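You operate a simulated robot arm through the tools that you are given. There is no shell and no other tool. Be economical: measure what you need, move in short steps, check, and stop when the job is done.

Carry out the task below with a simulated two-armed robot. There is one attempt and no reset: what you move stays moved.

## Task
Wipe up the spill on the top of the low rack with the blue cloth and put it back.

It is judged by the outcome, as a careful person would: the job done as asked, and still so three seconds after it is handed in. It fails if anything else is knocked over, pushed out of place, dropped, spilled or broken. Flat cloth is picked up by pressing the open fingertips on it (5 to 10 N) and closing them slowly along it; thin cloth reads only 2 to 8 mm in the jaws.

## Robot
Two 7-joint arms with two-finger parallel grippers on one trunk, on a base that drives. Base frame: it is fixed to the floor where the robot stands at the start and does not move with it; the origin is under the middle of the robot, x ahead of it, y to its left, z up. Lengths are in cm, angles in rad, forces in N, time in s.
The left shoulder is at the start at [5, 16.1, 107.3], the right one opposite. With the tool pointing down near the work surface each hand reaches from about 22 to 68 cm from the robot's upright axis, wherever it stands, measured 20 degrees to its own side. Payload 3.43 kg a hand.
The tool frame of a hand sits at the grasp point between the pads (the TCP): z along the fingers, y along the line on which they close. The tips reach 3 cm beyond it. The gripper opens to 9.4 cm. The fingers are 2.8 cm wide and 1 cm thick; the gripper's body (5 by 9.6 cm) begins 5.5 cm behind the TCP.
Orientation is that of the tool frame in the base frame, as a unit quaternion [w, x, y, z]. With the fingers straight down and closing along the base's y, the tool's x points along the base's -x, its y along +y and its z along -z.

## Interface
- The arms move only by the tool arm_command. It takes "left_commands", "right_commands" or both (then of equal length, played together; a hand with none holds still); each is a list of rows, each a list of 7 numbers: the closure, from 0 (fully open) to 1 (shut), then the shift along the tool's x, y, z in units of 500 mm (1.0 is 500 mm), then the turn, a rotation vector about the tool's x, y, z in units of 45 degrees (1.0 is 45 degrees). In form: [[grip, dx, dy, dz, ax, ay, az], ...]. A call has 1 to 10 rows; each row is the pose to reach, as a shift and turn from the pose commanded when the call began, along the tool's axes at that moment. A call with a number of a shift or a turn outside -1 to 1 is refused whole. Each row takes 0.2 s and may step no farther than 5 cm and 0.15 rad from the row before; otherwise, or with a gripper value out of range, the whole call is refused. Where a pose cannot be reached the arm comes as near as it can. A force on the tool above 40 N (or 10 N above the force at the start of the call, whichever is more), or a blocked arm, ends the call early, and 0.2 s more pass. The fingers move at their own pace (about 4.5 cm/s each) and stop on an object; they squeeze with about 39 N. The grip force told is the motor's: it shows also when the fingers shut on nothing. Time passes only in rows, and 0.2 s behind the last, so rows that repeat a pose let the fingers close. It gives the time, the measured TCP pose, the force on the tool (base axes), the opening and the grip force at its end, in the units of the frame above (readings bear some noise), with the torque about the TCP (base axes, N m) and any sound that the robot's microphone picked up, and new pictures: "show" is both (left out), scene, wrist or none (wrist: the cameras of the hands that moved).
- Cameras (640 x 400 px; columns grow to the right, rows downward): "scene" is now at [12.91, -1.18, 120.28]; the picture's right is [-0.14, -0.99, 0.00], its down [-0.50, 0.07, -0.86] and it looks along [0.86, -0.12, -0.50] (base axes); focal length 287 px, centre (320, 200). "left" rides on the left gripper at [7.6, -1.4, -10.2] in its tool frame; the picture's right is [0.18, 0.98, 0.00], its down [-0.75, 0.14, -0.64] and it looks along [-0.63, 0.12, 0.77] (tool axes); focal length 243 px, centre (320, 200). "right" rides on the right gripper at [7.6, 1.4, -10.2] in its tool frame; the picture's right is [-0.18, 0.98, 0.00], its down [-0.75, -0.14, -0.64] and it looks along [-0.63, -0.12, 0.77] (tool axes); focal length 243 px, centre (320, 200). There is no depth. A picture from a camera that has moved, and an enlarged one, comes with that camera's place and axes in the base frame and with its lens.
- slide_trunk(by): slides the trunk up (or, below 0, down) by that many cm; the arms and the scene camera ride with it, the base frame stays. It gives what a move gives, with no picture.
- roll_base(legs): drives the robot by 1 to 6 legs, each [ahead, left, turn to the left] in cm, cm and rad, along the robot's own axes; the way and the turn of a leg run together, so that a leg with both is an arc; at most 150 cm and 3.142 rad a leg. The arms and the cameras ride along, it lands a little off, and it stops where it bumps. It gives what a move gives, and a new picture of the scene camera.
- pan_tilt(pan, tilt): turns the head with the scene camera to pan (to the left, within 1.396 rad either way) and tilt (down, from -0.506 to 1.204), counted from straight ahead of the robot. It gives what a move gives, and a new picture of the scene camera.
- enlarge(camera, box): a new picture of the part [left, top, right, bottom] of that camera's present view, enlarged. No time passes.
- finish_job(): hands the job in; it is judged then, once.

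Go step by step. Nothing tells you exact positions but the pictures and the camera data: compare them with the known pose of the tool, close in by small moves and look again before you grip or let go. The budget is 120 turns and 260 pictures, counting those below and the enlarged ones. Unless the task says otherwise, let go and move clear before handing in, and close with one line.

The tools are called after ">>>" as name(argument=value, ...) on one line, values as JSON. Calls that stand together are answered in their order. arm_command: Moves the arms, as the interface text tells. Its arguments: {"type":"object","properties":{"left_commands":{"type":"array"},"right_commands":{"type":"array"},"show":{"type":"string","enum":["both","scene","wrist","none"]}},"required":[]} The other tools are called the same way: slide_trunk (by) slides the trunk up or down; roll_base (legs) drives the base; pan_tilt (pan, tilt) turns the head that bears the scene camera; enlarge (camera, box) takes an enlarged picture of a part of a camera's view; finish_job () hands the job in.

At the start:

```text
time_s: 0.0
left_tool_pos: [39.69, 10.01, 103.37]
left_ee_rot: [0.0, -0.001, 1.0, 0.0]
left_contact_force: [-0.6, 0.1, -0.5]
left_ft_torque: [-0.01, 0.02, -0.05]
left_width: 9.4
left_finger_force: 0.0
right_tool_pos: [33.99, -22.72, 101.67]
right_ee_rot: [0.001, 0.0, 1.0, 0.0]
right_contact_force: [-0.2, 0.2, 0.9]
right_ft_torque: [-0.01, 0.0, 0.01]
right_width: 9.41
right_finger_force: 0.0
trunk travel left (down, up): [-10.0, 16.7]
robot x, y, heading: [-0.28, 0.29, 0.001]
head pan, tilt: [-0.14, 0.529]
```

scene: 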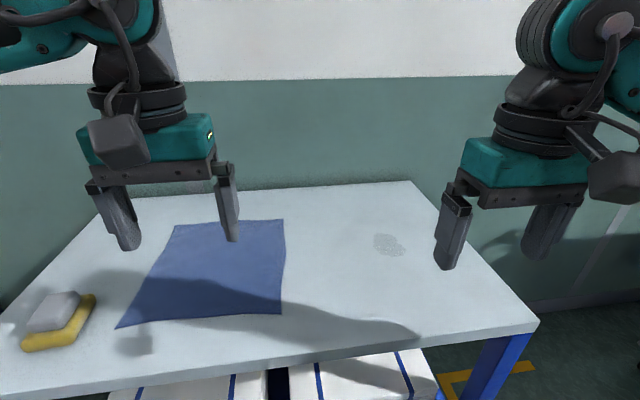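
right: 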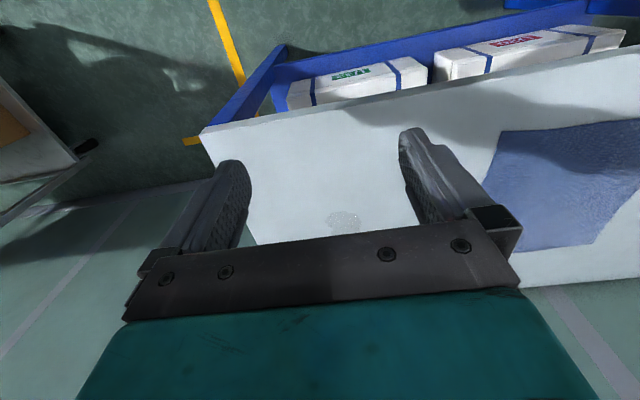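
left: 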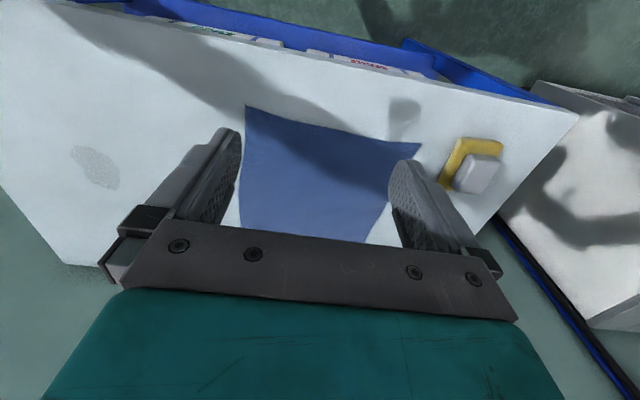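

The blue cloth lies flat at about x 46–76, y 0–27 on a top I put near z 79. The spill is near (60, -23) and a sponge is near (50, 37). I'll look closer at the spill, then bring both hands above the cloth.

>>> enlarge(camera="scene", box=[320, 200, 460, 288])

>>> arm_command(right_commands=[[0, -0.054, 0.0534, 0.0234, 0, 0, 0], [0, -0.108, 0.1068, 0.0468, 0, 0, 0], [0, -0.162, 0.1602, 0.0702, 0, 0, 0], [0, -0.216, 0.2136, 0.0936, 0, 0, 0], [0, -0.27, 0.267, 0.117, 0, 0, 0], [0, -0.324, 0.3204, 0.1404, 0, 0, 0], [0, -0.378, 0.3738, 0.1638, 0, 0, 0], [0, -0.432, 0.4272, 0.1872, 0, 0, 0], [0, -0.486, 0.4806, 0.2106, 0, 0, 0], [0, -0.54, 0.534, 0.234, 0, 0, 0]], left_commands=[[0, -0.0426, 0.024, 0.0267, 0, 0, 0], [0, -0.0852, 0.048, 0.0534, 0, 0, 0], [0, -0.1278, 0.072, 0.0801, 0, 0, 0], [0, -0.1704, 0.096, 0.1068, 0, 0, 0], [0, -0.213, 0.12, 0.1335, 0, 0, 0], [0, -0.2556, 0.144, 0.1602, 0, 0, 0], [0, -0.2982, 0.168, 0.1869, 0, 0, 0], [0, -0.3408, 0.192, 0.2136, 0, 0, 0], [0, -0.3834, 0.216, 0.2403, 0, 0, 0], [0, -0.426, 0.24, 0.267, 0, 0, 0]])

```text
4.55 times, centred on (390, 244) of scene
camera zoom: at [12.91, -1.18, 120.28], right [-0.14, -0.99, 0.0], down [-0.5, 0.07, -0.86], along [0.86, -0.12, -0.5], focal length 1304 px, centre (2, 0)
```

zoom: 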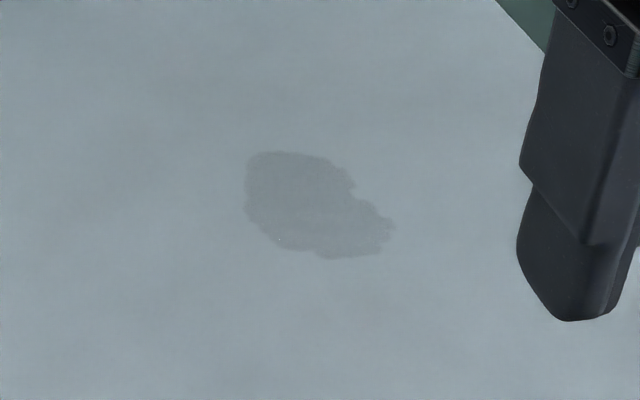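

```text
time_s: 2.2
left_tool_pos: [61.01, 21.99, 89.91]
left_ee_rot: [0.0, 0.0, 1.0, 0.001]
left_contact_force: [0.6, -0.3, 0.6]
left_ft_torque: [0.02, 0.0, 0.01]
left_width: 9.41
left_finger_force: 0.0
right_tool_pos: [59.06, 2.52, 90.22]
right_ee_rot: [0.0, 0.0, 1.0, 0.0]
right_contact_force: [-0.9, -0.2, -1.5]
right_ft_torque: [0.01, -0.02, 0.0]
right_width: 9.41
right_finger_force: 0.0
right hand out of reach, approached as far as the arm can: row 10
trunk travel left (down, up): [-10.0, 16.7]
robot x, y, heading: [-0.11, 0.39, 0.0]
head pan, tilt: [-0.14, 0.529]
camera scene: at [12.94, -1.27, 120.28], right [-0.14, -0.99, 0.0], down [-0.5, 0.07, -0.86], along [0.85, -0.12, -0.5], focal length 287 px, centre (320, 200)
camera right: at [51.39, 4.09, 100.59], right [0.18, 0.98, 0.0], down [0.75, -0.14, 0.64], along [0.63, -0.12, -0.77], focal length 243 px, centre (320, 200)
camera left: at [53.48, 20.53, 100.26], right [-0.18, 0.98, 0.0], down [0.75, 0.14, 0.64], along [0.63, 0.12, -0.77], focal length 243 px, centre (320, 200)
```

scene: 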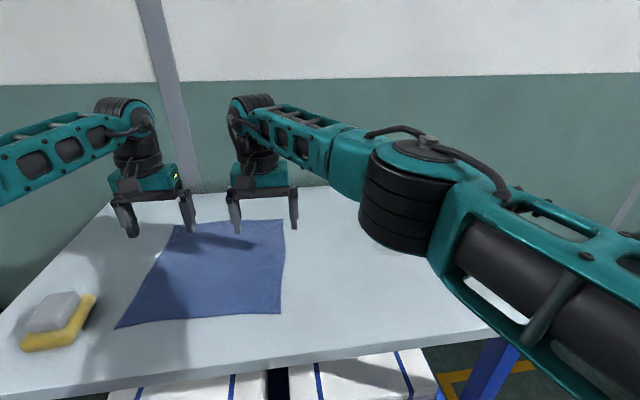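
right: 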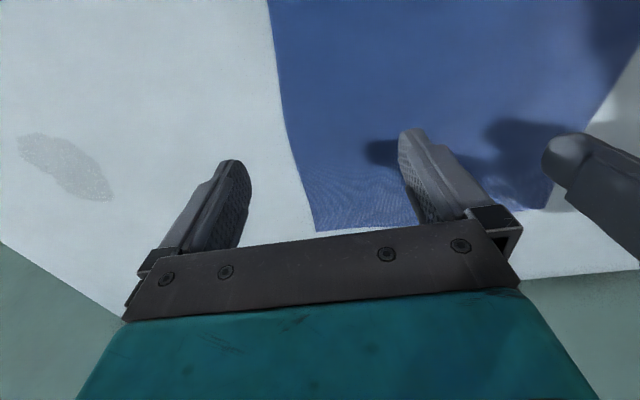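
left: 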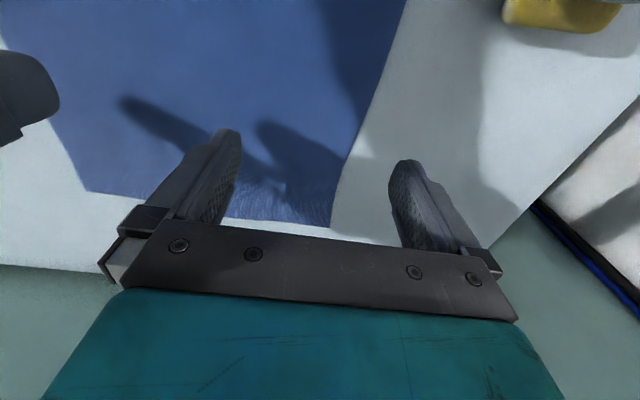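

The table height (about 79), cloth and spill positions agree across the cameras. The right arm falls slightly short when it reaches across, so I'll check the floor clearance before rolling a little closer.

>>> pan_tilt(pan=0, tilt=1.2)

```text
time_s: 3.2
left_tool_pos: [61.03, 22.29, 89.97]
left_ee_rot: [0.0, 0.0, 1.0, 0.0]
left_contact_force: [-0.2, 0.6, -0.1]
left_ft_torque: [0.01, 0.0, 0.0]
left_width: 9.39
left_finger_force: 0.0
right_tool_pos: [58.92, 2.6, 90.28]
right_ee_rot: [0.0, 0.0, 1.0, 0.0]
right_contact_force: [0.0, -0.6, 0.6]
right_ft_torque: [0.02, 0.0, 0.02]
right_width: 9.41
right_finger_force: 0.0
trunk travel left (down, up): [-10.0, 16.7]
robot x, y, heading: [0.2, 0.07, -0.004]
head pan, tilt: [0.0, 1.201]
camera scene: at [9.57, 0.08, 115.18], right [0.0, -1.0, 0.0], down [-0.93, 0.0, -0.36], along [0.36, 0.0, -0.93], focal length 287 px, centre (320, 200)
```

scene: 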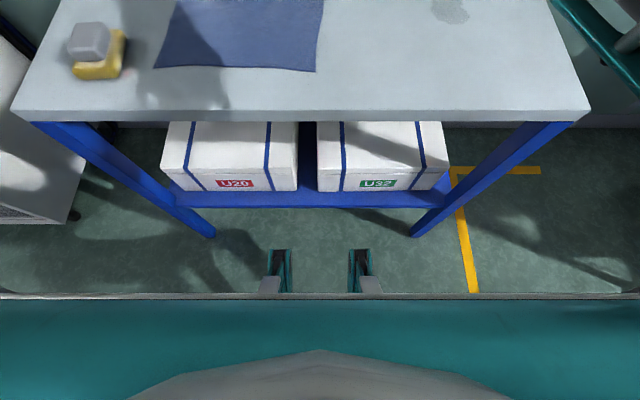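

There is enough floor clearance: the robot's front protrusions end near x 30, and the rack's front is at 38 with its shelf well above them. I'll roll 8 cm ahead, with the hands riding above the top.

>>> roll_base(legs=[[8, 0, 0]])

>>> pan_tilt(pan=0, tilt=0.7)

```text
time_s: 4.4
left_tool_pos: [67.73, 22.11, 89.83]
left_ee_rot: [-0.001, -0.002, 1.0, 0.0]
left_contact_force: [0.2, -1.0, -0.9]
left_ft_torque: [0.01, 0.03, -0.01]
left_width: 9.4
left_finger_force: 0.2
right_tool_pos: [65.78, 2.51, 90.14]
right_ee_rot: [0.0, 0.0, 1.0, -0.001]
right_contact_force: [-0.7, -0.3, 0.7]
right_ft_torque: [-0.01, 0.02, 0.01]
right_width: 9.41
right_finger_force: 0.0
trunk travel left (down, up): [-10.0, 16.7]
robot x, y, heading: [6.73, 0.1, 0.002]
head pan, tilt: [0.0, 1.201]
stopped in leg 1: the robot was blocked; the commanded pose is now the measured one
camera scene: at [16.23, 0.08, 115.18], right [0.0, -1.0, 0.0], down [-0.93, 0.0, -0.36], along [0.36, 0.0, -0.93], focal length 287 px, centre (320, 200)
```

scene: 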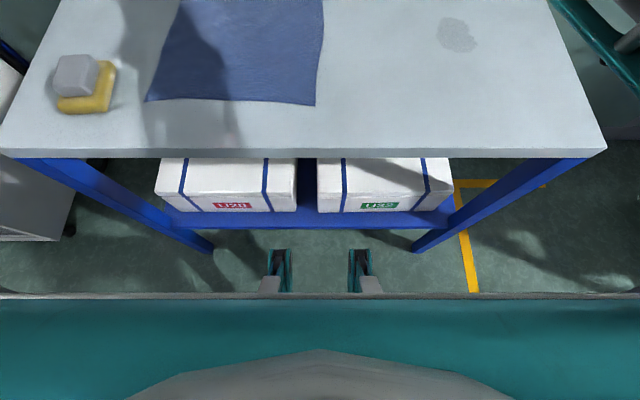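

```text
time_s: 5.3
left_tool_pos: [67.68, 22.2, 89.77]
left_ee_rot: [-0.001, -0.001, 1.0, 0.001]
left_contact_force: [0.3, -0.6, -0.5]
left_ft_torque: [0.0, 0.03, 0.0]
left_width: 9.41
left_finger_force: 0.1
right_tool_pos: [65.65, 2.45, 89.99]
right_ee_rot: [0.0, 0.001, 1.0, 0.0]
right_contact_force: [-0.1, -0.2, 0.6]
right_ft_torque: [-0.02, -0.01, 0.01]
right_width: 9.42
right_finger_force: 0.0
trunk travel left (down, up): [-10.0, 16.7]
robot x, y, heading: [6.92, 0.1, -0.0]
head pan, tilt: [0.0, 0.7]
camera scene: at [19.12, 0.08, 118.77], right [0.0, -1.0, 0.0], down [-0.64, 0.0, -0.76], along [0.76, 0.0, -0.64], focal length 287 px, centre (320, 200)
```

scene: 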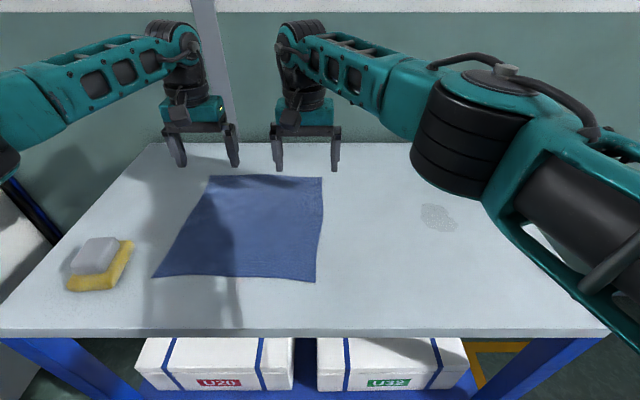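

The base bumped gently just before 7 cm. The cloth's corners are still where they were, so nothing shifted. I'll back off 1 cm so it isn't touching, then move the hands to grasp positions.

>>> roll_base(legs=[[-1, 0, 0]])

```text
time_s: 6.1
left_tool_pos: [66.71, 22.15, 89.87]
left_ee_rot: [-0.001, -0.001, 1.0, 0.0]
left_contact_force: [-0.1, -0.4, 0.8]
left_ft_torque: [0.0, -0.01, 0.0]
left_width: 9.4
left_finger_force: 0.0
right_tool_pos: [64.62, 2.53, 90.11]
right_ee_rot: [-0.001, 0.001, 1.0, 0.0]
right_contact_force: [0.7, -0.1, 0.6]
right_ft_torque: [-0.01, 0.01, -0.01]
right_width: 9.39
right_finger_force: 0.0
trunk travel left (down, up): [-10.0, 16.7]
robot x, y, heading: [5.67, 0.07, 0.0]
head pan, tilt: [0.0, 0.7]
camera scene: at [18.09, 0.07, 118.78], right [0.0, -1.0, 0.0], down [-0.64, 0.0, -0.77], along [0.77, 0.0, -0.64], focal length 287 px, centre (320, 200)
```

scene: 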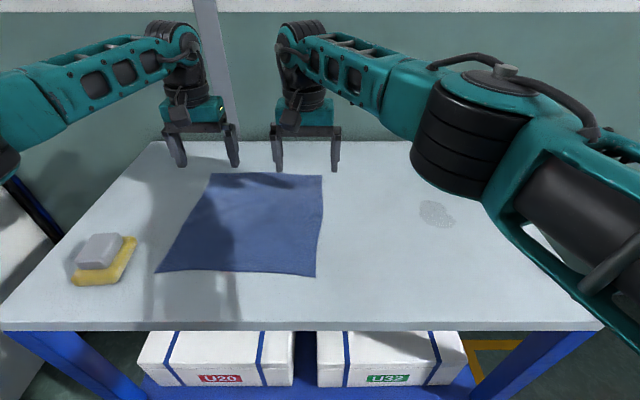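

The robot is clear of the rack now. I'll move the hands to x≈58 (right y≈4.5, left y≈21) with the jaws half closed and the tips about 2 cm above the cloth.

>>> arm_command(right_commands=[[0.3, 0.044, 0.013, 0.04, 0, 0, 0], [0.57, 0.088, 0.026, 0.08, 0, 0, 0], [0.57, 0.132, 0.04, 0.12, 0, 0, 0], [0.57, 0.132, 0.04, 0.12, 0, 0, 0]], left_commands=[[0.3, 0.058, -0.008, 0.038, 0, 0, 0], [0.57, 0.116, -0.016, 0.077, 0, 0, 0], [0.57, 0.174, -0.023, 0.116, 0, 0, 0], [0.57, 0.174, -0.023, 0.116, 0, 0, 0]])

```text
time_s: 7.1
left_tool_pos: [57.96, 20.85, 84.08]
left_ee_rot: [-0.001, -0.001, 1.0, -0.001]
left_contact_force: [-0.1, 0.3, -0.6]
left_ft_torque: [-0.04, 0.0, 0.0]
left_width: 4.05
left_finger_force: 0.2
right_tool_pos: [58.13, 4.75, 83.76]
right_ee_rot: [0.0, 0.002, 1.0, 0.0]
right_contact_force: [1.0, -0.6, 0.5]
right_ft_torque: [-0.02, 0.0, 0.0]
right_width: 4.03
right_finger_force: 0.1
trunk travel left (down, up): [-10.0, 16.7]
robot x, y, heading: [5.73, -0.2, 0.001]
head pan, tilt: [0.0, 0.7]
camera scene: at [18.12, 0.08, 118.78], right [0.0, -1.0, 0.0], down [-0.64, 0.0, -0.76], along [0.76, 0.0, -0.64], focal length 287 px, centre (320, 200)
camera right: at [50.51, 6.21, 94.2], right [0.19, 0.98, 0.0], down [0.75, -0.14, 0.64], along [0.63, -0.12, -0.77], focal length 243 px, centre (320, 200)
camera left: at [50.35, 19.28, 94.36], right [-0.19, 0.98, 0.0], down [0.75, 0.14, 0.64], along [0.63, 0.12, -0.77], focal length 243 px, centre (320, 200)
```

scene: 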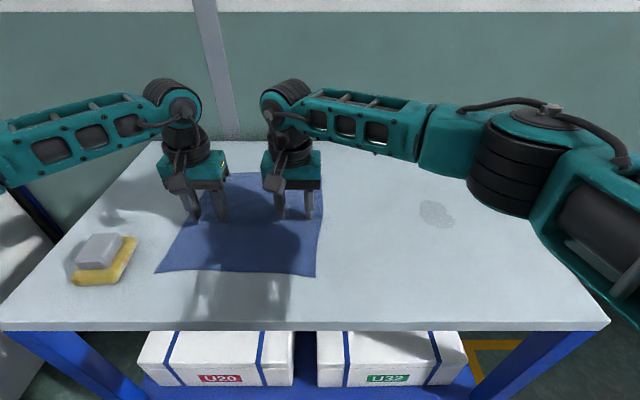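
right: 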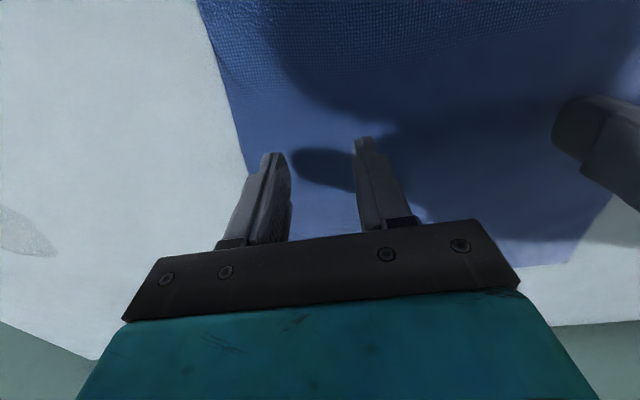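
left: 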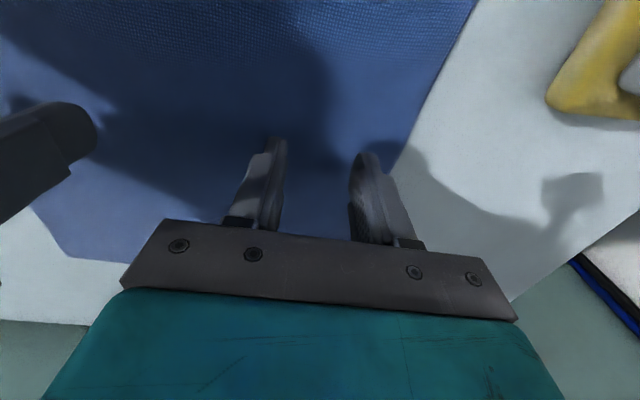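

Both hands are over the cloth and well placed. I'll lower gently until I feel contact.

>>> arm_command(right_commands=[[0.57, 0, 0, 0.01, 0, 0, 0], [0.57, 0, 0, 0.02, 0, 0, 0], [0.57, 0, 0, 0.028, 0, 0, 0], [0.57, 0, 0, 0.028, 0, 0, 0]], left_commands=[[0.57, 0, 0, 0.01, 0, 0, 0], [0.57, 0, 0, 0.02, 0, 0, 0], [0.57, 0, 0, 0.034, 0, 0, 0], [0.57, 0, 0, 0.034, 0, 0, 0]], show="none")

```text
time_s: 8.1
left_tool_pos: [57.87, 20.72, 82.99]
left_ee_rot: [0.007, -0.001, 1.0, -0.001]
left_contact_force: [-4.8, 4.1, 39.2]
left_ft_torque: [0.4, 0.45, -0.01]
left_width: 4.06
left_finger_force: 0.5
right_tool_pos: [58.04, 4.63, 82.96]
right_ee_rot: [0.003, 0.0, 1.0, 0.002]
right_contact_force: [3.5, 1.2, 17.9]
right_ft_torque: [-0.33, -0.03, 0.1]
right_width: 4.04
right_finger_force: 0.0
trunk travel left (down, up): [-10.0, 16.7]
robot x, y, heading: [5.45, 0.02, 0.001]
head pan, tilt: [0.0, 0.7]
```

Contact comes at TCP z≈83, so the top is near z 80. I'll ease the pressure to under 10 N before closing.

>>> arm_command(right_commands=[[0.57, 0, 0, -0.003, 0, 0, 0], [0.57, 0, 0, -0.003, 0, 0, 0]], left_commands=[[0.57, 0, 0, -0.01, 0, 0, 0], [0.57, 0, 0, -0.01, 0, 0, 0]], show="none")

```text
time_s: 8.7
left_tool_pos: [57.95, 20.82, 83.17]
left_ee_rot: [0.002, 0.0, 1.0, 0.0]
left_contact_force: [4.4, 0.4, 19.9]
left_ft_torque: [0.08, 0.0, -0.03]
left_width: 4.03
left_finger_force: 0.1
right_tool_pos: [58.04, 4.58, 83.14]
right_ee_rot: [0.002, 0.001, 1.0, 0.0]
right_contact_force: [-0.4, 1.3, 24.6]
right_ft_torque: [-0.33, 0.08, -0.02]
right_width: 4.02
right_finger_force: 0.1
trunk travel left (down, up): [-10.0, 16.7]
robot x, y, heading: [5.66, 0.13, 0.001]
head pan, tilt: [0.0, 0.7]
```

>>> arm_command(right_commands=[[0.57, 0, 0, -0.007, 0, 0, 0], [0.57, 0, 0, -0.007, 0, 0, 0]], left_commands=[[0.57, 0, 0, -0.005, 0, 0, 0], [0.57, 0, 0, -0.005, 0, 0, 0]], show="none")

```text
time_s: 9.3
left_tool_pos: [57.87, 20.79, 83.14]
left_ee_rot: [0.0, -0.001, 1.0, -0.001]
left_contact_force: [1.2, 0.1, 11.2]
left_ft_torque: [-0.08, -0.1, -0.01]
left_width: 4.06
left_finger_force: 0.0
right_tool_pos: [58.17, 4.58, 82.97]
right_ee_rot: [-0.001, 0.001, 1.0, -0.001]
right_contact_force: [-2.3, 2.5, 5.4]
right_ft_torque: [0.08, 0.02, 0.03]
right_width: 4.05
right_finger_force: 0.1
trunk travel left (down, up): [-10.0, 16.7]
robot x, y, heading: [5.57, 0.14, 0.001]
head pan, tilt: [0.0, 0.7]
```

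The pressure is about 11 N on the left and 5 N on the right. Now I'll close both slowly along the cloth.

>>> arm_command(right_commands=[[0.62, 0, 0, 0.001, 0, 0, 0], [0.67, 0, 0, 0.001, 0, 0, 0], [0.72, 0, 0, 0.001, 0, 0, 0], [0.77, 0, 0, 0.001, 0, 0, 0], [0.82, 0, 0, 0.001, 0, 0, 0], [0.87, 0, 0, 0.001, 0, 0, 0], [0.92, 0, 0, 0.001, 0, 0, 0], [0.97, 0, 0, 0.001, 0, 0, 0], [1, 0, 0, 0.001, 0, 0, 0], [1, 0, 0, 0.001, 0, 0, 0]], left_commands=[[0.62, 0, 0, -0.001, 0, 0, 0], [0.67, 0, 0, -0.001, 0, 0, 0], [0.72, 0, 0, -0.001, 0, 0, 0], [0.77, 0, 0, -0.001, 0, 0, 0], [0.82, 0, 0, -0.001, 0, 0, 0], [0.87, 0, 0, -0.001, 0, 0, 0], [0.92, 0, 0, -0.001, 0, 0, 0], [0.97, 0, 0, -0.001, 0, 0, 0], [1, 0, 0, -0.001, 0, 0, 0], [1, 0, 0, -0.001, 0, 0, 0]])

```text
time_s: 11.5
left_tool_pos: [57.79, 20.56, 83.38]
left_ee_rot: [0.002, 0.001, 1.0, -0.002]
left_contact_force: [0.8, -13.9, 14.3]
left_ft_torque: [-0.49, -0.14, -0.05]
left_width: 0.29
left_finger_force: 37.8
right_tool_pos: [58.07, 4.56, 83.15]
right_ee_rot: [0.0, 0.002, 1.0, 0.001]
right_contact_force: [0.8, 12.4, 0.5]
right_ft_torque: [0.39, -0.02, -0.07]
right_width: 0.16
right_finger_force: 36.5
trunk travel left (down, up): [-10.0, 16.7]
robot x, y, heading: [5.75, 0.31, 0.002]
head pan, tilt: [0.0, 0.7]
camera scene: at [18.02, 0.02, 118.8], right [0.0, -1.0, 0.0], down [-0.64, 0.0, -0.77], along [0.77, 0.0, -0.64], focal length 287 px, centre (320, 200)
camera right: at [50.37, 6.14, 93.59], right [0.18, 0.98, 0.0], down [0.75, -0.14, 0.64], along [0.63, -0.12, -0.77], focal length 243 px, centre (320, 200)
camera left: at [50.29, 19.23, 93.68], right [-0.18, 0.98, 0.0], down [0.75, 0.14, 0.64], along [0.63, 0.11, -0.77], focal length 243 px, centre (320, 200)
```

scene: 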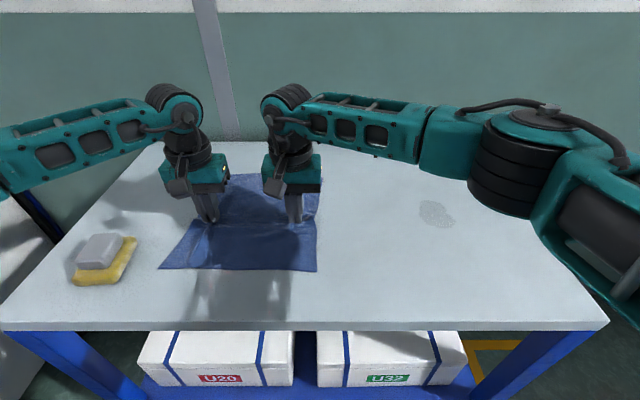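
right: 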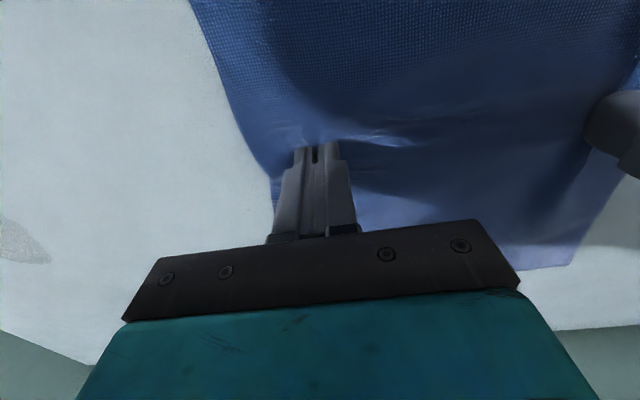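
left: 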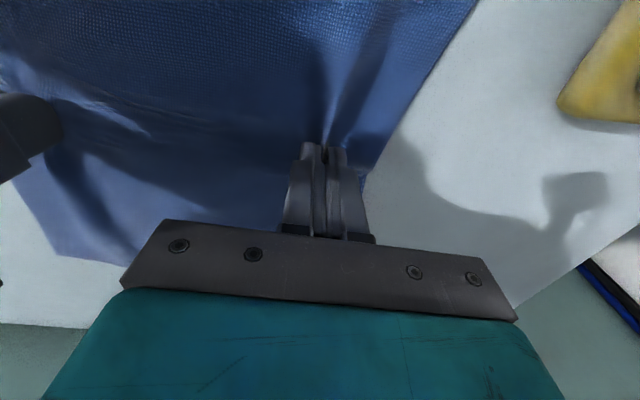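

Both hands seem to hold the cloth, with about 13 N of opposed tension between them. I'll ease them together slightly and lift 2 cm to confirm.

>>> arm_command(right_commands=[[1, 0, 0.003, -0.02, 0, 0, 0], [1, 0, 0.006, -0.04, 0, 0, 0], [1, 0, 0.006, -0.04, 0, 0, 0]], left_commands=[[1, 0, -0.003, -0.02, 0, 0, 0], [1, 0, -0.006, -0.04, 0, 0, 0], [1, 0, -0.006, -0.04, 0, 0, 0]])

```text
time_s: 12.3
left_tool_pos: [57.89, 20.63, 85.05]
left_ee_rot: [-0.002, -0.001, 1.0, 0.0]
left_contact_force: [-0.5, -7.4, 0.0]
left_ft_torque: [-0.22, 0.02, -0.09]
left_width: 0.19
left_finger_force: 36.6
right_tool_pos: [58.17, 4.67, 85.13]
right_ee_rot: [-0.001, 0.001, 1.0, 0.0]
right_contact_force: [0.4, 7.3, 0.0]
right_ft_torque: [0.22, 0.01, 0.08]
right_width: 0.19
right_finger_force: 36.5
trunk travel left (down, up): [-10.0, 16.7]
robot x, y, heading: [5.71, -0.0, 0.0]
head pan, tilt: [0.0, 0.7]
camera scene: at [18.12, 0.08, 118.77], right [0.0, -1.0, 0.0], down [-0.64, 0.0, -0.76], along [0.76, 0.0, -0.64], focal length 287 px, centre (320, 200)
camera right: at [50.5, 6.36, 95.53], right [0.19, 0.98, 0.0], down [0.75, -0.14, 0.64], along [0.63, -0.12, -0.77], focal length 243 px, centre (320, 200)
camera left: at [50.32, 19.17, 95.44], right [-0.19, 0.98, 0.0], down [0.76, 0.14, 0.64], along [0.63, 0.12, -0.77], focal length 243 px, centre (320, 200)
```

scene: 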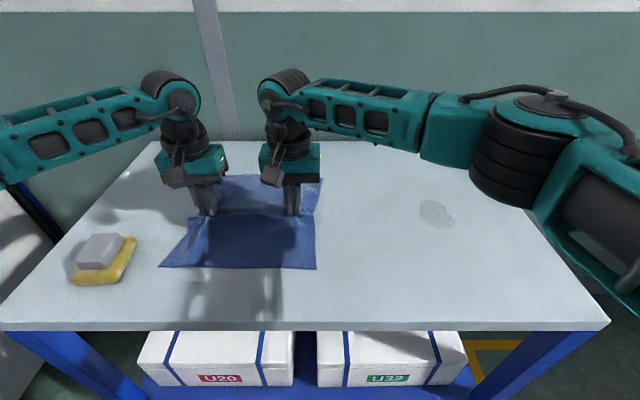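
right: 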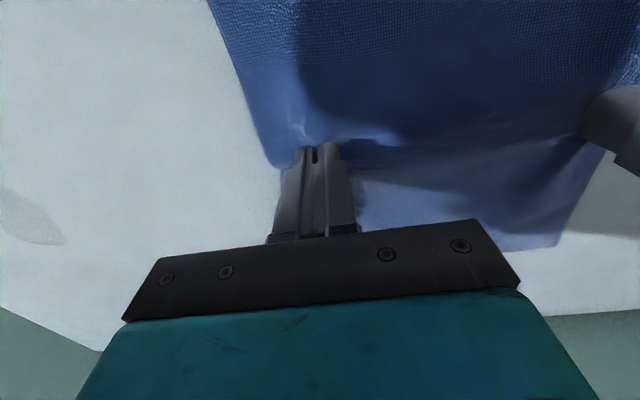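
left: 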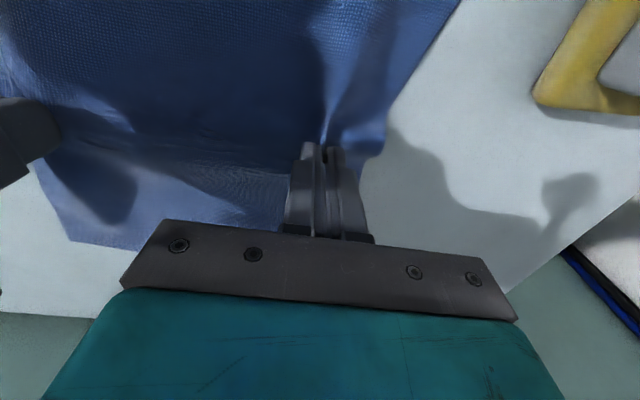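

Both hands clearly hold the cloth. I'll carry it toward the spill, moving both hands together.

>>> arm_command(right_commands=[[1, 0, -0.04, 0, 0, 0, 0], [1, 0, -0.08, 0, 0, 0, 0], [1, 0, -0.12, 0, 0, 0, 0], [1, 0, -0.16, 0, 0, 0, 0], [1, 0, -0.2, 0, 0, 0, 0], [1, 0, -0.24, 0, 0, 0, 0], [1, 0, -0.28, 0, 0, 0, 0], [1, 0, -0.32, 0, 0, 0, 0], [1, 0, -0.36, 0, 0, 0, 0], [1, 0, -0.4, 0, 0, 0, 0]], left_commands=[[1, 0, -0.04, 0, 0, 0, 0], [1, 0, -0.08, 0, 0, 0, 0], [1, 0, -0.12, 0, 0, 0, 0], [1, 0, -0.16, 0, 0, 0, 0], [1, 0, -0.2, 0, 0, 0, 0], [1, 0, -0.24, 0, 0, 0, 0], [1, 0, -0.28, 0, 0, 0, 0], [1, 0, -0.32, 0, 0, 0, 0], [1, 0, -0.36, 0, 0, 0, 0], [1, 0, -0.4, 0, 0, 0, 0]])

```text
time_s: 14.5
left_tool_pos: [57.98, 0.64, 85.19]
left_ee_rot: [-0.001, -0.001, 1.0, 0.0]
left_contact_force: [-1.1, -5.3, 0.0]
left_ft_torque: [-0.22, 0.0, -0.06]
left_width: 0.16
left_finger_force: 36.6
right_tool_pos: [57.91, -15.09, 84.99]
right_ee_rot: [-0.001, 0.0, 1.0, 0.0]
right_contact_force: [0.6, 6.3, -0.3]
right_ft_torque: [0.16, -0.05, 0.02]
right_width: 0.16
right_finger_force: 36.1
trunk travel left (down, up): [-10.0, 16.7]
robot x, y, heading: [5.81, 0.18, 0.001]
head pan, tilt: [0.0, 0.7]
camera scene: at [18.12, 0.05, 118.78], right [0.0, -1.0, 0.0], down [-0.64, 0.0, -0.77], along [0.77, 0.0, -0.64], focal length 287 px, centre (320, 200)
camera right: at [50.23, -13.65, 95.44], right [0.19, 0.98, 0.0], down [0.75, -0.14, 0.64], along [0.63, -0.12, -0.77], focal length 243 px, centre (320, 200)
camera left: at [50.37, -0.9, 95.51], right [-0.19, 0.98, 0.0], down [0.75, 0.14, 0.64], along [0.63, 0.12, -0.77], focal length 243 px, centre (320, 200)
```

scene: 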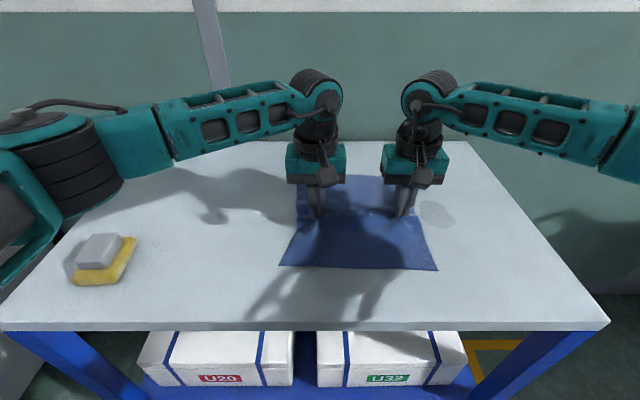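
right: 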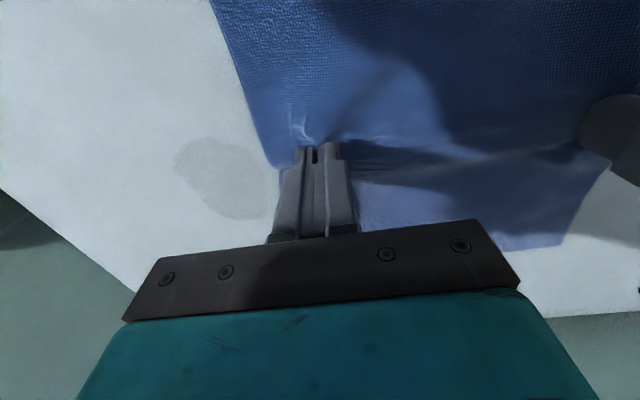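
left: 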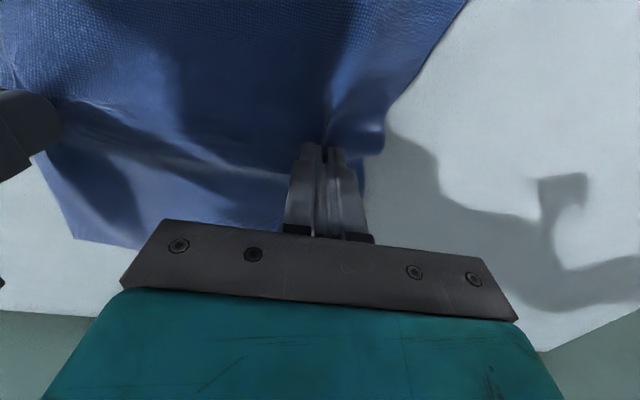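

The cloth is taut and flat, and the spill spans x 55.5–64, y -19.5 to -26.5. I'll set the right hand at the spill's near corner and lower it to press, with the left hand following slightly slack.

>>> arm_command(right_commands=[[1, 0.035, -0.035, 0.0, 0, 0, 0], [1, 0.07, -0.075, 0.0, 0, 0, 0], [1, 0.07, -0.075, 0.03, 0, 0, 0], [1, 0.07, -0.075, 0.04, 0, 0, 0], [1, 0.07, -0.075, 0.042, 0, 0, 0]], left_commands=[[1, 0, -0.05, 0.0, 0, 0, 0], [1, 0, -0.11, 0.0, 0, 0, 0], [1, 0, -0.11, 0.01, 0, 0, 0], [1, 0, -0.11, 0.01, 0, 0, 0], [1, 0, -0.11, 0.01, 0, 0, 0]], show="wrist")

```text
time_s: 15.7
left_tool_pos: [58.01, -5.01, 84.5]
left_ee_rot: [0.0, -0.001, 1.0, -0.001]
left_contact_force: [0.3, 0.8, 0.2]
left_ft_torque: [0.01, 0.0, 0.01]
left_width: 0.18
left_finger_force: 36.2
right_tool_pos: [54.68, -18.86, 83.09]
right_ee_rot: [0.0, 0.0, 1.0, 0.0]
right_contact_force: [0.6, -0.2, 2.6]
right_ft_torque: [0.03, 0.03, 0.0]
right_width: 0.15
right_finger_force: 37.1
trunk travel left (down, up): [-10.0, 16.7]
robot x, y, heading: [5.64, -0.04, -0.002]
head pan, tilt: [0.0, 0.7]
camera right: at [47.0, -17.32, 93.53], right [0.19, 0.98, 0.0], down [0.75, -0.14, 0.64], along [0.63, -0.12, -0.77], focal length 243 px, centre (320, 200)
camera left: at [50.45, -6.48, 94.99], right [-0.19, 0.98, 0.0], down [0.75, 0.14, 0.64], along [0.63, 0.12, -0.77], focal length 243 px, centre (320, 200)
```

right: 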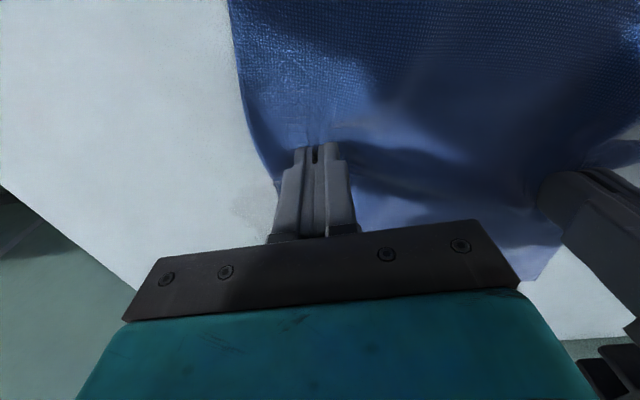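
left: 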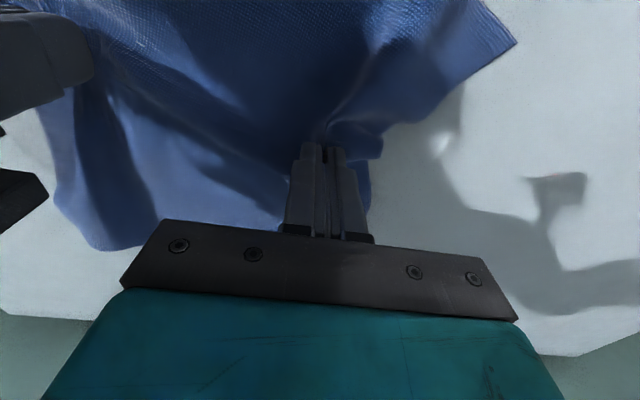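

The right hand is in light contact. Next are wiping strokes along x with slightly more pressure, stepping 2 cm to the right between strokes.

>>> arm_command(right_commands=[[1, 0, 0, 0.004, 0, 0, 0], [1, -0.055, 0, 0.004, 0, 0, 0], [1, -0.11, 0, 0.004, 0, 0, 0], [1, -0.165, 0, 0.004, 0, 0, 0], [1, -0.22, 0, 0.004, 0, 0, 0], [1, -0.22, -0.04, 0.004, 0, 0, 0], [1, -0.165, -0.04, 0.004, 0, 0, 0], [1, -0.11, -0.04, 0.004, 0, 0, 0], [1, -0.055, -0.04, 0.004, 0, 0, 0], [1, 0, -0.04, 0.004, 0, 0, 0]], left_commands=[[1, 0, 0, 0, 0, 0, 0], [1, 0, 0, 0, 0, 0, 0], [1, 0, 0, 0, 0, 0, 0], [1, 0, 0, 0, 0, 0, 0], [1, 0, 0, 0, 0, 0, 0], [1, 0, -0.04, 0, 0, 0, 0], [1, 0, -0.04, 0, 0, 0, 0], [1, 0, -0.04, 0, 0, 0, 0], [1, 0, -0.04, 0, 0, 0, 0], [1, 0, -0.04, 0, 0, 0, 0]])

```text
time_s: 17.9
left_tool_pos: [58.0, -6.95, 84.74]
left_ee_rot: [-0.001, -0.001, 1.0, 0.0]
left_contact_force: [0.5, 0.1, 0.0]
left_ft_torque: [0.02, -0.02, -0.01]
left_width: 0.15
left_finger_force: 36.5
right_tool_pos: [54.5, -20.94, 83.04]
right_ee_rot: [0.003, 0.001, 1.0, 0.0]
right_contact_force: [5.7, -0.3, 20.6]
right_ft_torque: [-0.09, -0.2, -0.06]
right_width: 0.17
right_finger_force: 36.5
trunk travel left (down, up): [-10.0, 16.7]
robot x, y, heading: [5.66, -0.18, -0.0]
head pan, tilt: [0.0, 0.7]
camera scene: at [18.02, 0.13, 118.81], right [0.0, -1.0, 0.0], down [-0.64, 0.0, -0.77], along [0.77, 0.0, -0.64], focal length 287 px, centre (320, 200)
camera right: at [46.83, -19.38, 93.48], right [0.19, 0.98, 0.0], down [0.75, -0.14, 0.65], along [0.63, -0.12, -0.76], focal length 243 px, centre (320, 200)
camera left: at [50.36, -8.42, 95.0], right [-0.18, 0.98, 0.0], down [0.75, 0.14, 0.64], along [0.63, 0.12, -0.77], focal length 243 px, centre (320, 200)
```

scene: 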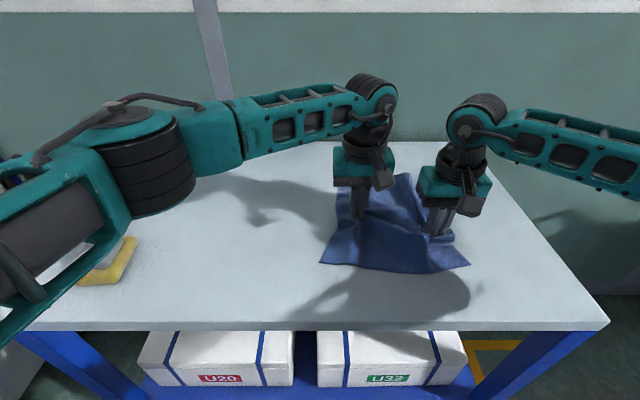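
right: 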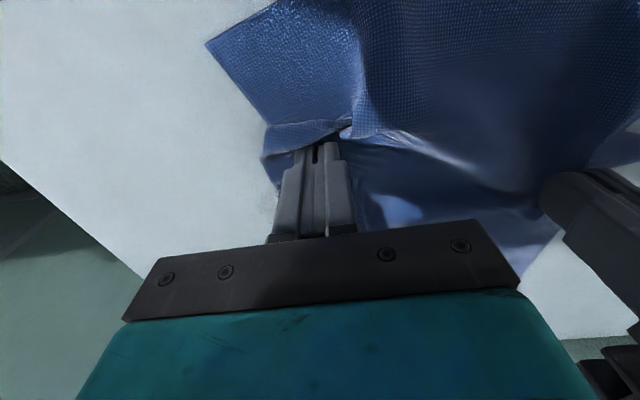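
left: 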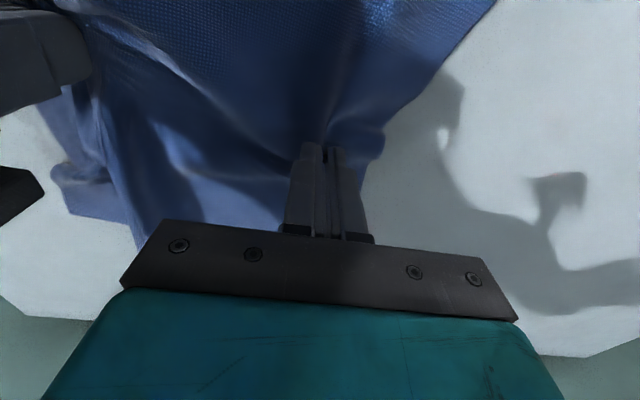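

Working well. I'll continue with strokes at y≈-23 and -25.

>>> arm_command(right_commands=[[1, 0, -0.04, 0, 0, 0, 0], [1, -0.055, -0.04, 0, 0, 0, 0], [1, -0.11, -0.04, 0, 0, 0, 0], [1, -0.165, -0.04, 0, 0, 0, 0], [1, -0.22, -0.04, 0, 0, 0, 0], [1, -0.22, -0.08, 0, 0, 0, 0], [1, -0.165, -0.08, 0, 0, 0, 0], [1, -0.11, -0.08, 0, 0, 0, 0], [1, -0.055, -0.08, 0, 0, 0, 0], [1, 0, -0.08, 0, 0, 0, 0]], left_commands=[[1, 0, -0.04, 0, 0, 0, 0], [1, 0, -0.04, 0, 0, 0, 0], [1, 0, -0.04, 0, 0, 0, 0], [1, 0, -0.04, 0, 0, 0, 0], [1, 0, -0.04, 0, 0, 0, 0], [1, 0, -0.08, 0, 0, 0, 0], [1, 0, -0.08, 0, 0, 0, 0], [1, 0, -0.08, 0, 0, 0, 0], [1, 0, -0.08, 0, 0, 0, 0], [1, 0, -0.08, 0, 0, 0, 0]])

```text
time_s: 20.1
left_tool_pos: [57.92, -10.85, 84.69]
left_ee_rot: [0.0, -0.001, 1.0, -0.001]
left_contact_force: [-0.7, 0.2, 0.1]
left_ft_torque: [0.05, 0.0, -0.03]
left_width: 0.18
left_finger_force: 37.0
right_tool_pos: [54.34, -25.05, 83.15]
right_ee_rot: [0.001, 0.002, 1.0, -0.001]
right_contact_force: [5.0, -1.5, 18.7]
right_ft_torque: [-0.07, -0.22, -0.01]
right_width: 0.17
right_finger_force: 36.4
trunk travel left (down, up): [-10.0, 16.7]
robot x, y, heading: [5.87, 0.53, 0.003]
head pan, tilt: [0.0, 0.7]
camera scene: at [18.03, 0.13, 118.79], right [0.0, -1.0, 0.0], down [-0.64, 0.0, -0.77], along [0.77, 0.0, -0.64], focal length 287 px, centre (320, 200)
camera right: at [46.79, -23.35, 93.51], right [0.19, 0.98, 0.0], down [0.75, -0.14, 0.64], along [0.63, -0.12, -0.77], focal length 243 px, centre (320, 200)
camera left: at [50.4, -12.45, 95.09], right [-0.18, 0.98, 0.0], down [0.75, 0.14, 0.64], along [0.63, 0.12, -0.77], focal length 243 px, centre (320, 200)
```

scene: 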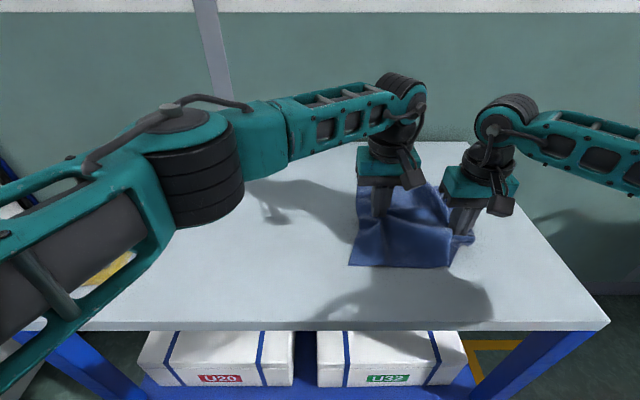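
right: 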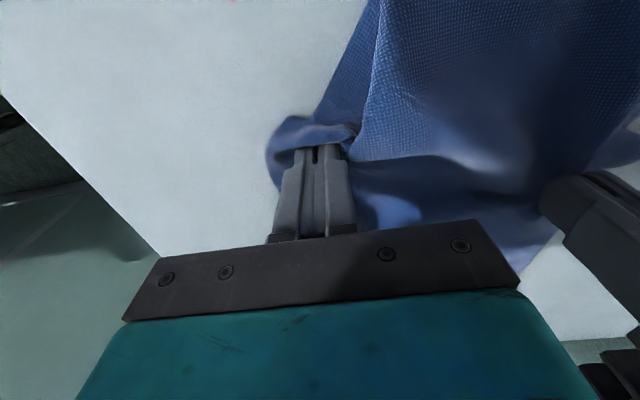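
left: 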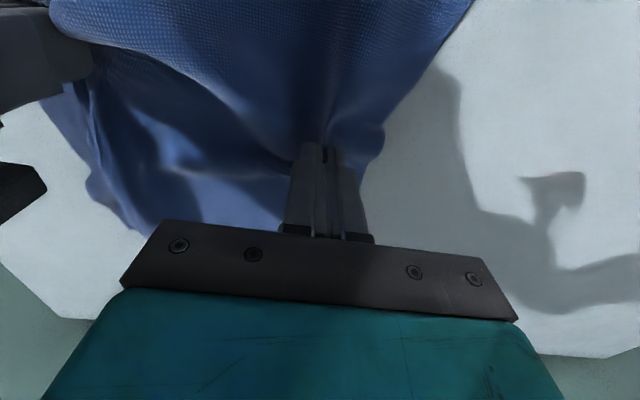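

One last stroke at y≈-27, then lift and begin moving back to inspect.

>>> arm_command(right_commands=[[1, 0, -0.04, 0, 0, 0, 0], [1, -0.055, -0.04, 0, 0, 0, 0], [1, -0.11, -0.04, 0, 0, 0, 0], [1, -0.165, -0.04, 0, 0, 0, 0], [1, -0.22, -0.04, 0, 0, 0, 0], [1, -0.2, -0.04, -0.04, 0, 0, 0], [1, -0.14, -0.04, -0.05, 0, 0, 0], [1, -0.075, -0.02, -0.05, 0, 0, 0], [1, -0.075, 0.04, -0.05, 0, 0, 0], [1, -0.075, 0.1, -0.05, 0, 0, 0]], left_commands=[[1, 0, -0.03, 0, 0, 0, 0], [1, 0, -0.03, 0, 0, 0, 0], [1, 0, -0.03, 0, 0, 0, 0], [1, 0, -0.03, 0, 0, 0, 0], [1, 0, -0.03, 0, 0, 0, 0], [1, 0, -0.03, -0.01, 0, 0, 0], [1, 0, -0.03, -0.02, 0, 0, 0], [1, 0, 0.02, -0.02, 0, 0, 0], [1, 0, 0.08, -0.02, 0, 0, 0], [1, 0, 0.14, -0.02, 0, 0, 0]])

```text
time_s: 22.3
left_tool_pos: [57.75, -3.9, 85.8]
left_ee_rot: [-0.001, 0.0, 1.0, -0.001]
left_contact_force: [-0.4, -7.8, -0.3]
left_ft_torque: [-0.21, -0.02, -0.08]
left_width: 0.2
left_finger_force: 36.9
right_tool_pos: [58.27, -19.87, 85.33]
right_ee_rot: [-0.001, 0.001, 1.0, 0.001]
right_contact_force: [-0.2, 7.0, 0.4]
right_ft_torque: [0.21, -0.01, 0.05]
right_width: 0.16
right_finger_force: 36.2
trunk travel left (down, up): [-10.0, 16.7]
robot x, y, heading: [5.8, -0.09, -0.003]
head pan, tilt: [0.0, 0.7]
camera scene: at [18.12, 0.12, 118.78], right [0.0, -1.0, 0.0], down [-0.64, 0.0, -0.76], along [0.76, 0.0, -0.64], focal length 287 px, centre (320, 200)
camera right: at [50.66, -18.27, 95.69], right [0.19, 0.98, 0.0], down [0.75, -0.14, 0.64], along [0.63, -0.12, -0.77], focal length 243 px, centre (320, 200)
camera left: at [50.21, -5.33, 96.12], right [-0.18, 0.98, 0.0], down [0.75, 0.14, 0.64], along [0.63, 0.12, -0.77], focal length 243 px, centre (320, 200)
```

scene: 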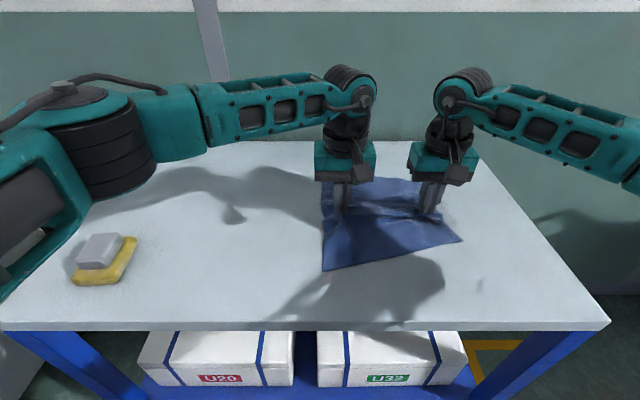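
right: 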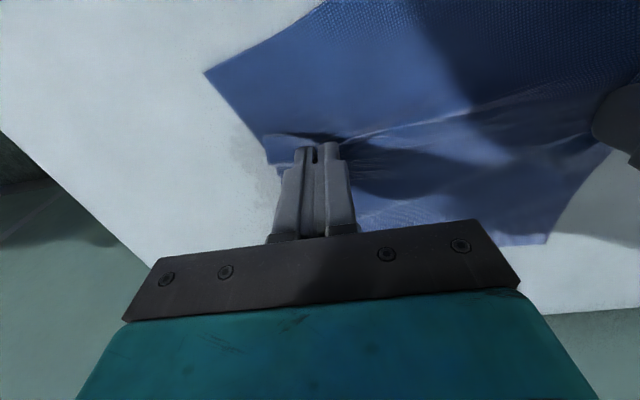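
left: 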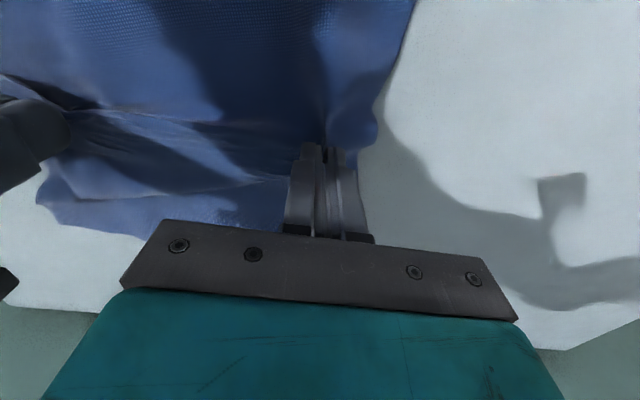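

There is a faint grey area next to the right fingers that could be leftover spill. I'll pull back 10 cm and look.

>>> arm_command(right_commands=[[1, 0, 0.05, 0, 0, 0, 0], [1, 0, 0.1, 0, 0, 0, 0], [1, 0, 0.15, 0, 0, 0, 0], [1, 0, 0.2, 0, 0, 0, 0]], left_commands=[[1, 0, 0.05, 0, 0, 0, 0], [1, 0, 0.1, 0, 0, 0, 0], [1, 0, 0.15, 0, 0, 0, 0], [1, 0, 0.2, 0, 0, 0, 0]])

>>> enlarge(camera="scene", box=[380, 160, 540, 300])

```text
time_s: 23.3
left_tool_pos: [58.02, 6.23, 85.51]
left_ee_rot: [-0.001, 0.0, 1.0, -0.001]
left_contact_force: [0.3, -7.8, 0.1]
left_ft_torque: [-0.26, -0.01, -0.12]
left_width: 0.18
left_finger_force: 36.5
right_tool_pos: [58.27, -9.69, 85.24]
right_ee_rot: [0.0, 0.0, 1.0, 0.0]
right_contact_force: [0.6, 8.2, -0.5]
right_ft_torque: [0.27, 0.0, 0.03]
right_width: 0.17
right_finger_force: 36.6
trunk travel left (down, up): [-10.0, 16.7]
robot x, y, heading: [5.84, -0.0, 0.004]
head pan, tilt: [0.0, 0.7]
camera scene: at [18.12, 0.11, 118.78], right [0.0, -1.0, 0.0], down [-0.64, 0.0, -0.76], along [0.76, 0.0, -0.64], focal length 287 px, centre (320, 200)
camera right: at [50.58, -8.21, 95.67], right [0.19, 0.98, 0.0], down [0.75, -0.14, 0.64], along [0.63, -0.12, -0.77], focal length 243 px, centre (320, 200)
camera left: at [50.32, 4.74, 95.91], right [-0.18, 0.98, 0.0], down [0.75, 0.14, 0.64], along [0.63, 0.12, -0.77], focal length 243 px, centre (320, 200)
```

scene: 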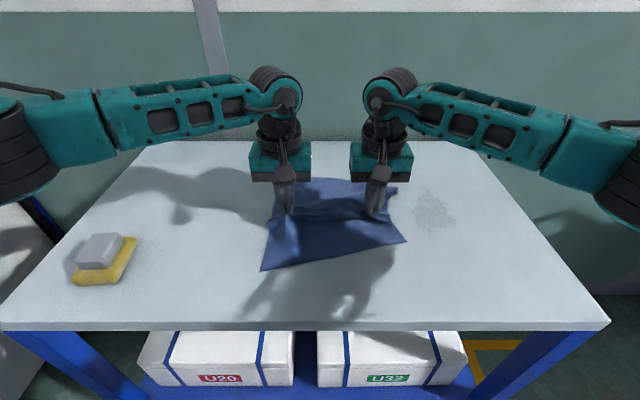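
right: 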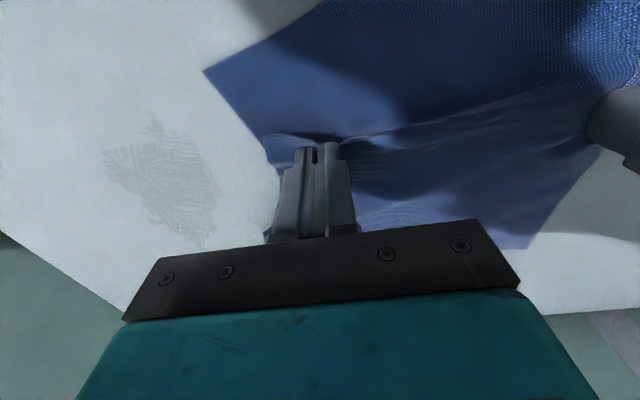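
left: 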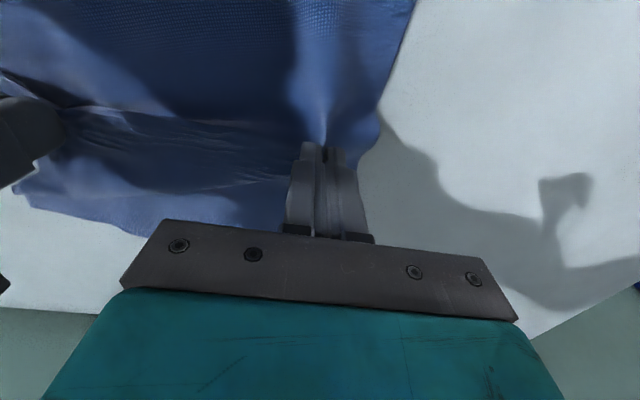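

```text
2.86 times, centred on (460, 230) of scene
camera zoom: at [18.12, 0.11, 118.78], right [0.0, -1.0, 0.0], down [-0.64, 0.0, -0.76], along [0.76, 0.0, -0.64], focal length 820 px, centre (-80, 114)
```

zoom: 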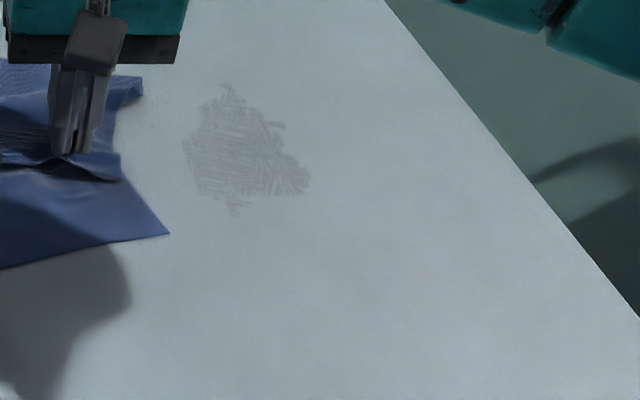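

The first pass thinned the spill but left streaks over about x 54–68, y -18.5 to -27.5. I'll go back for a firmer second round in the y direction over a slightly wider area.

>>> arm_command(right_commands=[[1, 0.04, -0.05, 0, 0, 0, 0], [1, 0.085, -0.1, 0, 0, 0, 0], [1, 0.085, -0.145, 0, 0, 0, 0], [1, 0.085, -0.145, 0.03, 0, 0, 0], [1, 0.085, -0.145, 0.043, 0, 0, 0], [1, 0.085, -0.145, 0.046, 0, 0, 0]], left_commands=[[1, 0, -0.07, 0, 0, 0, 0], [1, 0, -0.14, 0, 0, 0, 0], [1, 0, -0.204, 0, 0, 0, 0], [1, 0, -0.204, 0.018, 0, 0, 0], [1, 0, -0.204, 0.018, 0, 0, 0], [1, 0, -0.204, 0.018, 0, 0, 0]], show="none")

```text
time_s: 24.7
left_tool_pos: [57.98, -4.09, 84.65]
left_ee_rot: [0.001, -0.001, 1.0, 0.0]
left_contact_force: [0.0, -0.3, 0.4]
left_ft_torque: [0.02, 0.02, -0.01]
left_width: 0.19
left_finger_force: 36.1
right_tool_pos: [53.92, -17.1, 83.34]
right_ee_rot: [0.003, 0.001, 1.0, 0.001]
right_contact_force: [-4.2, -2.1, 21.2]
right_ft_torque: [0.05, -0.1, -0.03]
right_width: 0.17
right_finger_force: 36.8
trunk travel left (down, up): [-10.0, 16.7]
robot x, y, heading: [5.4, -0.18, -0.001]
head pan, tilt: [0.0, 0.7]
```

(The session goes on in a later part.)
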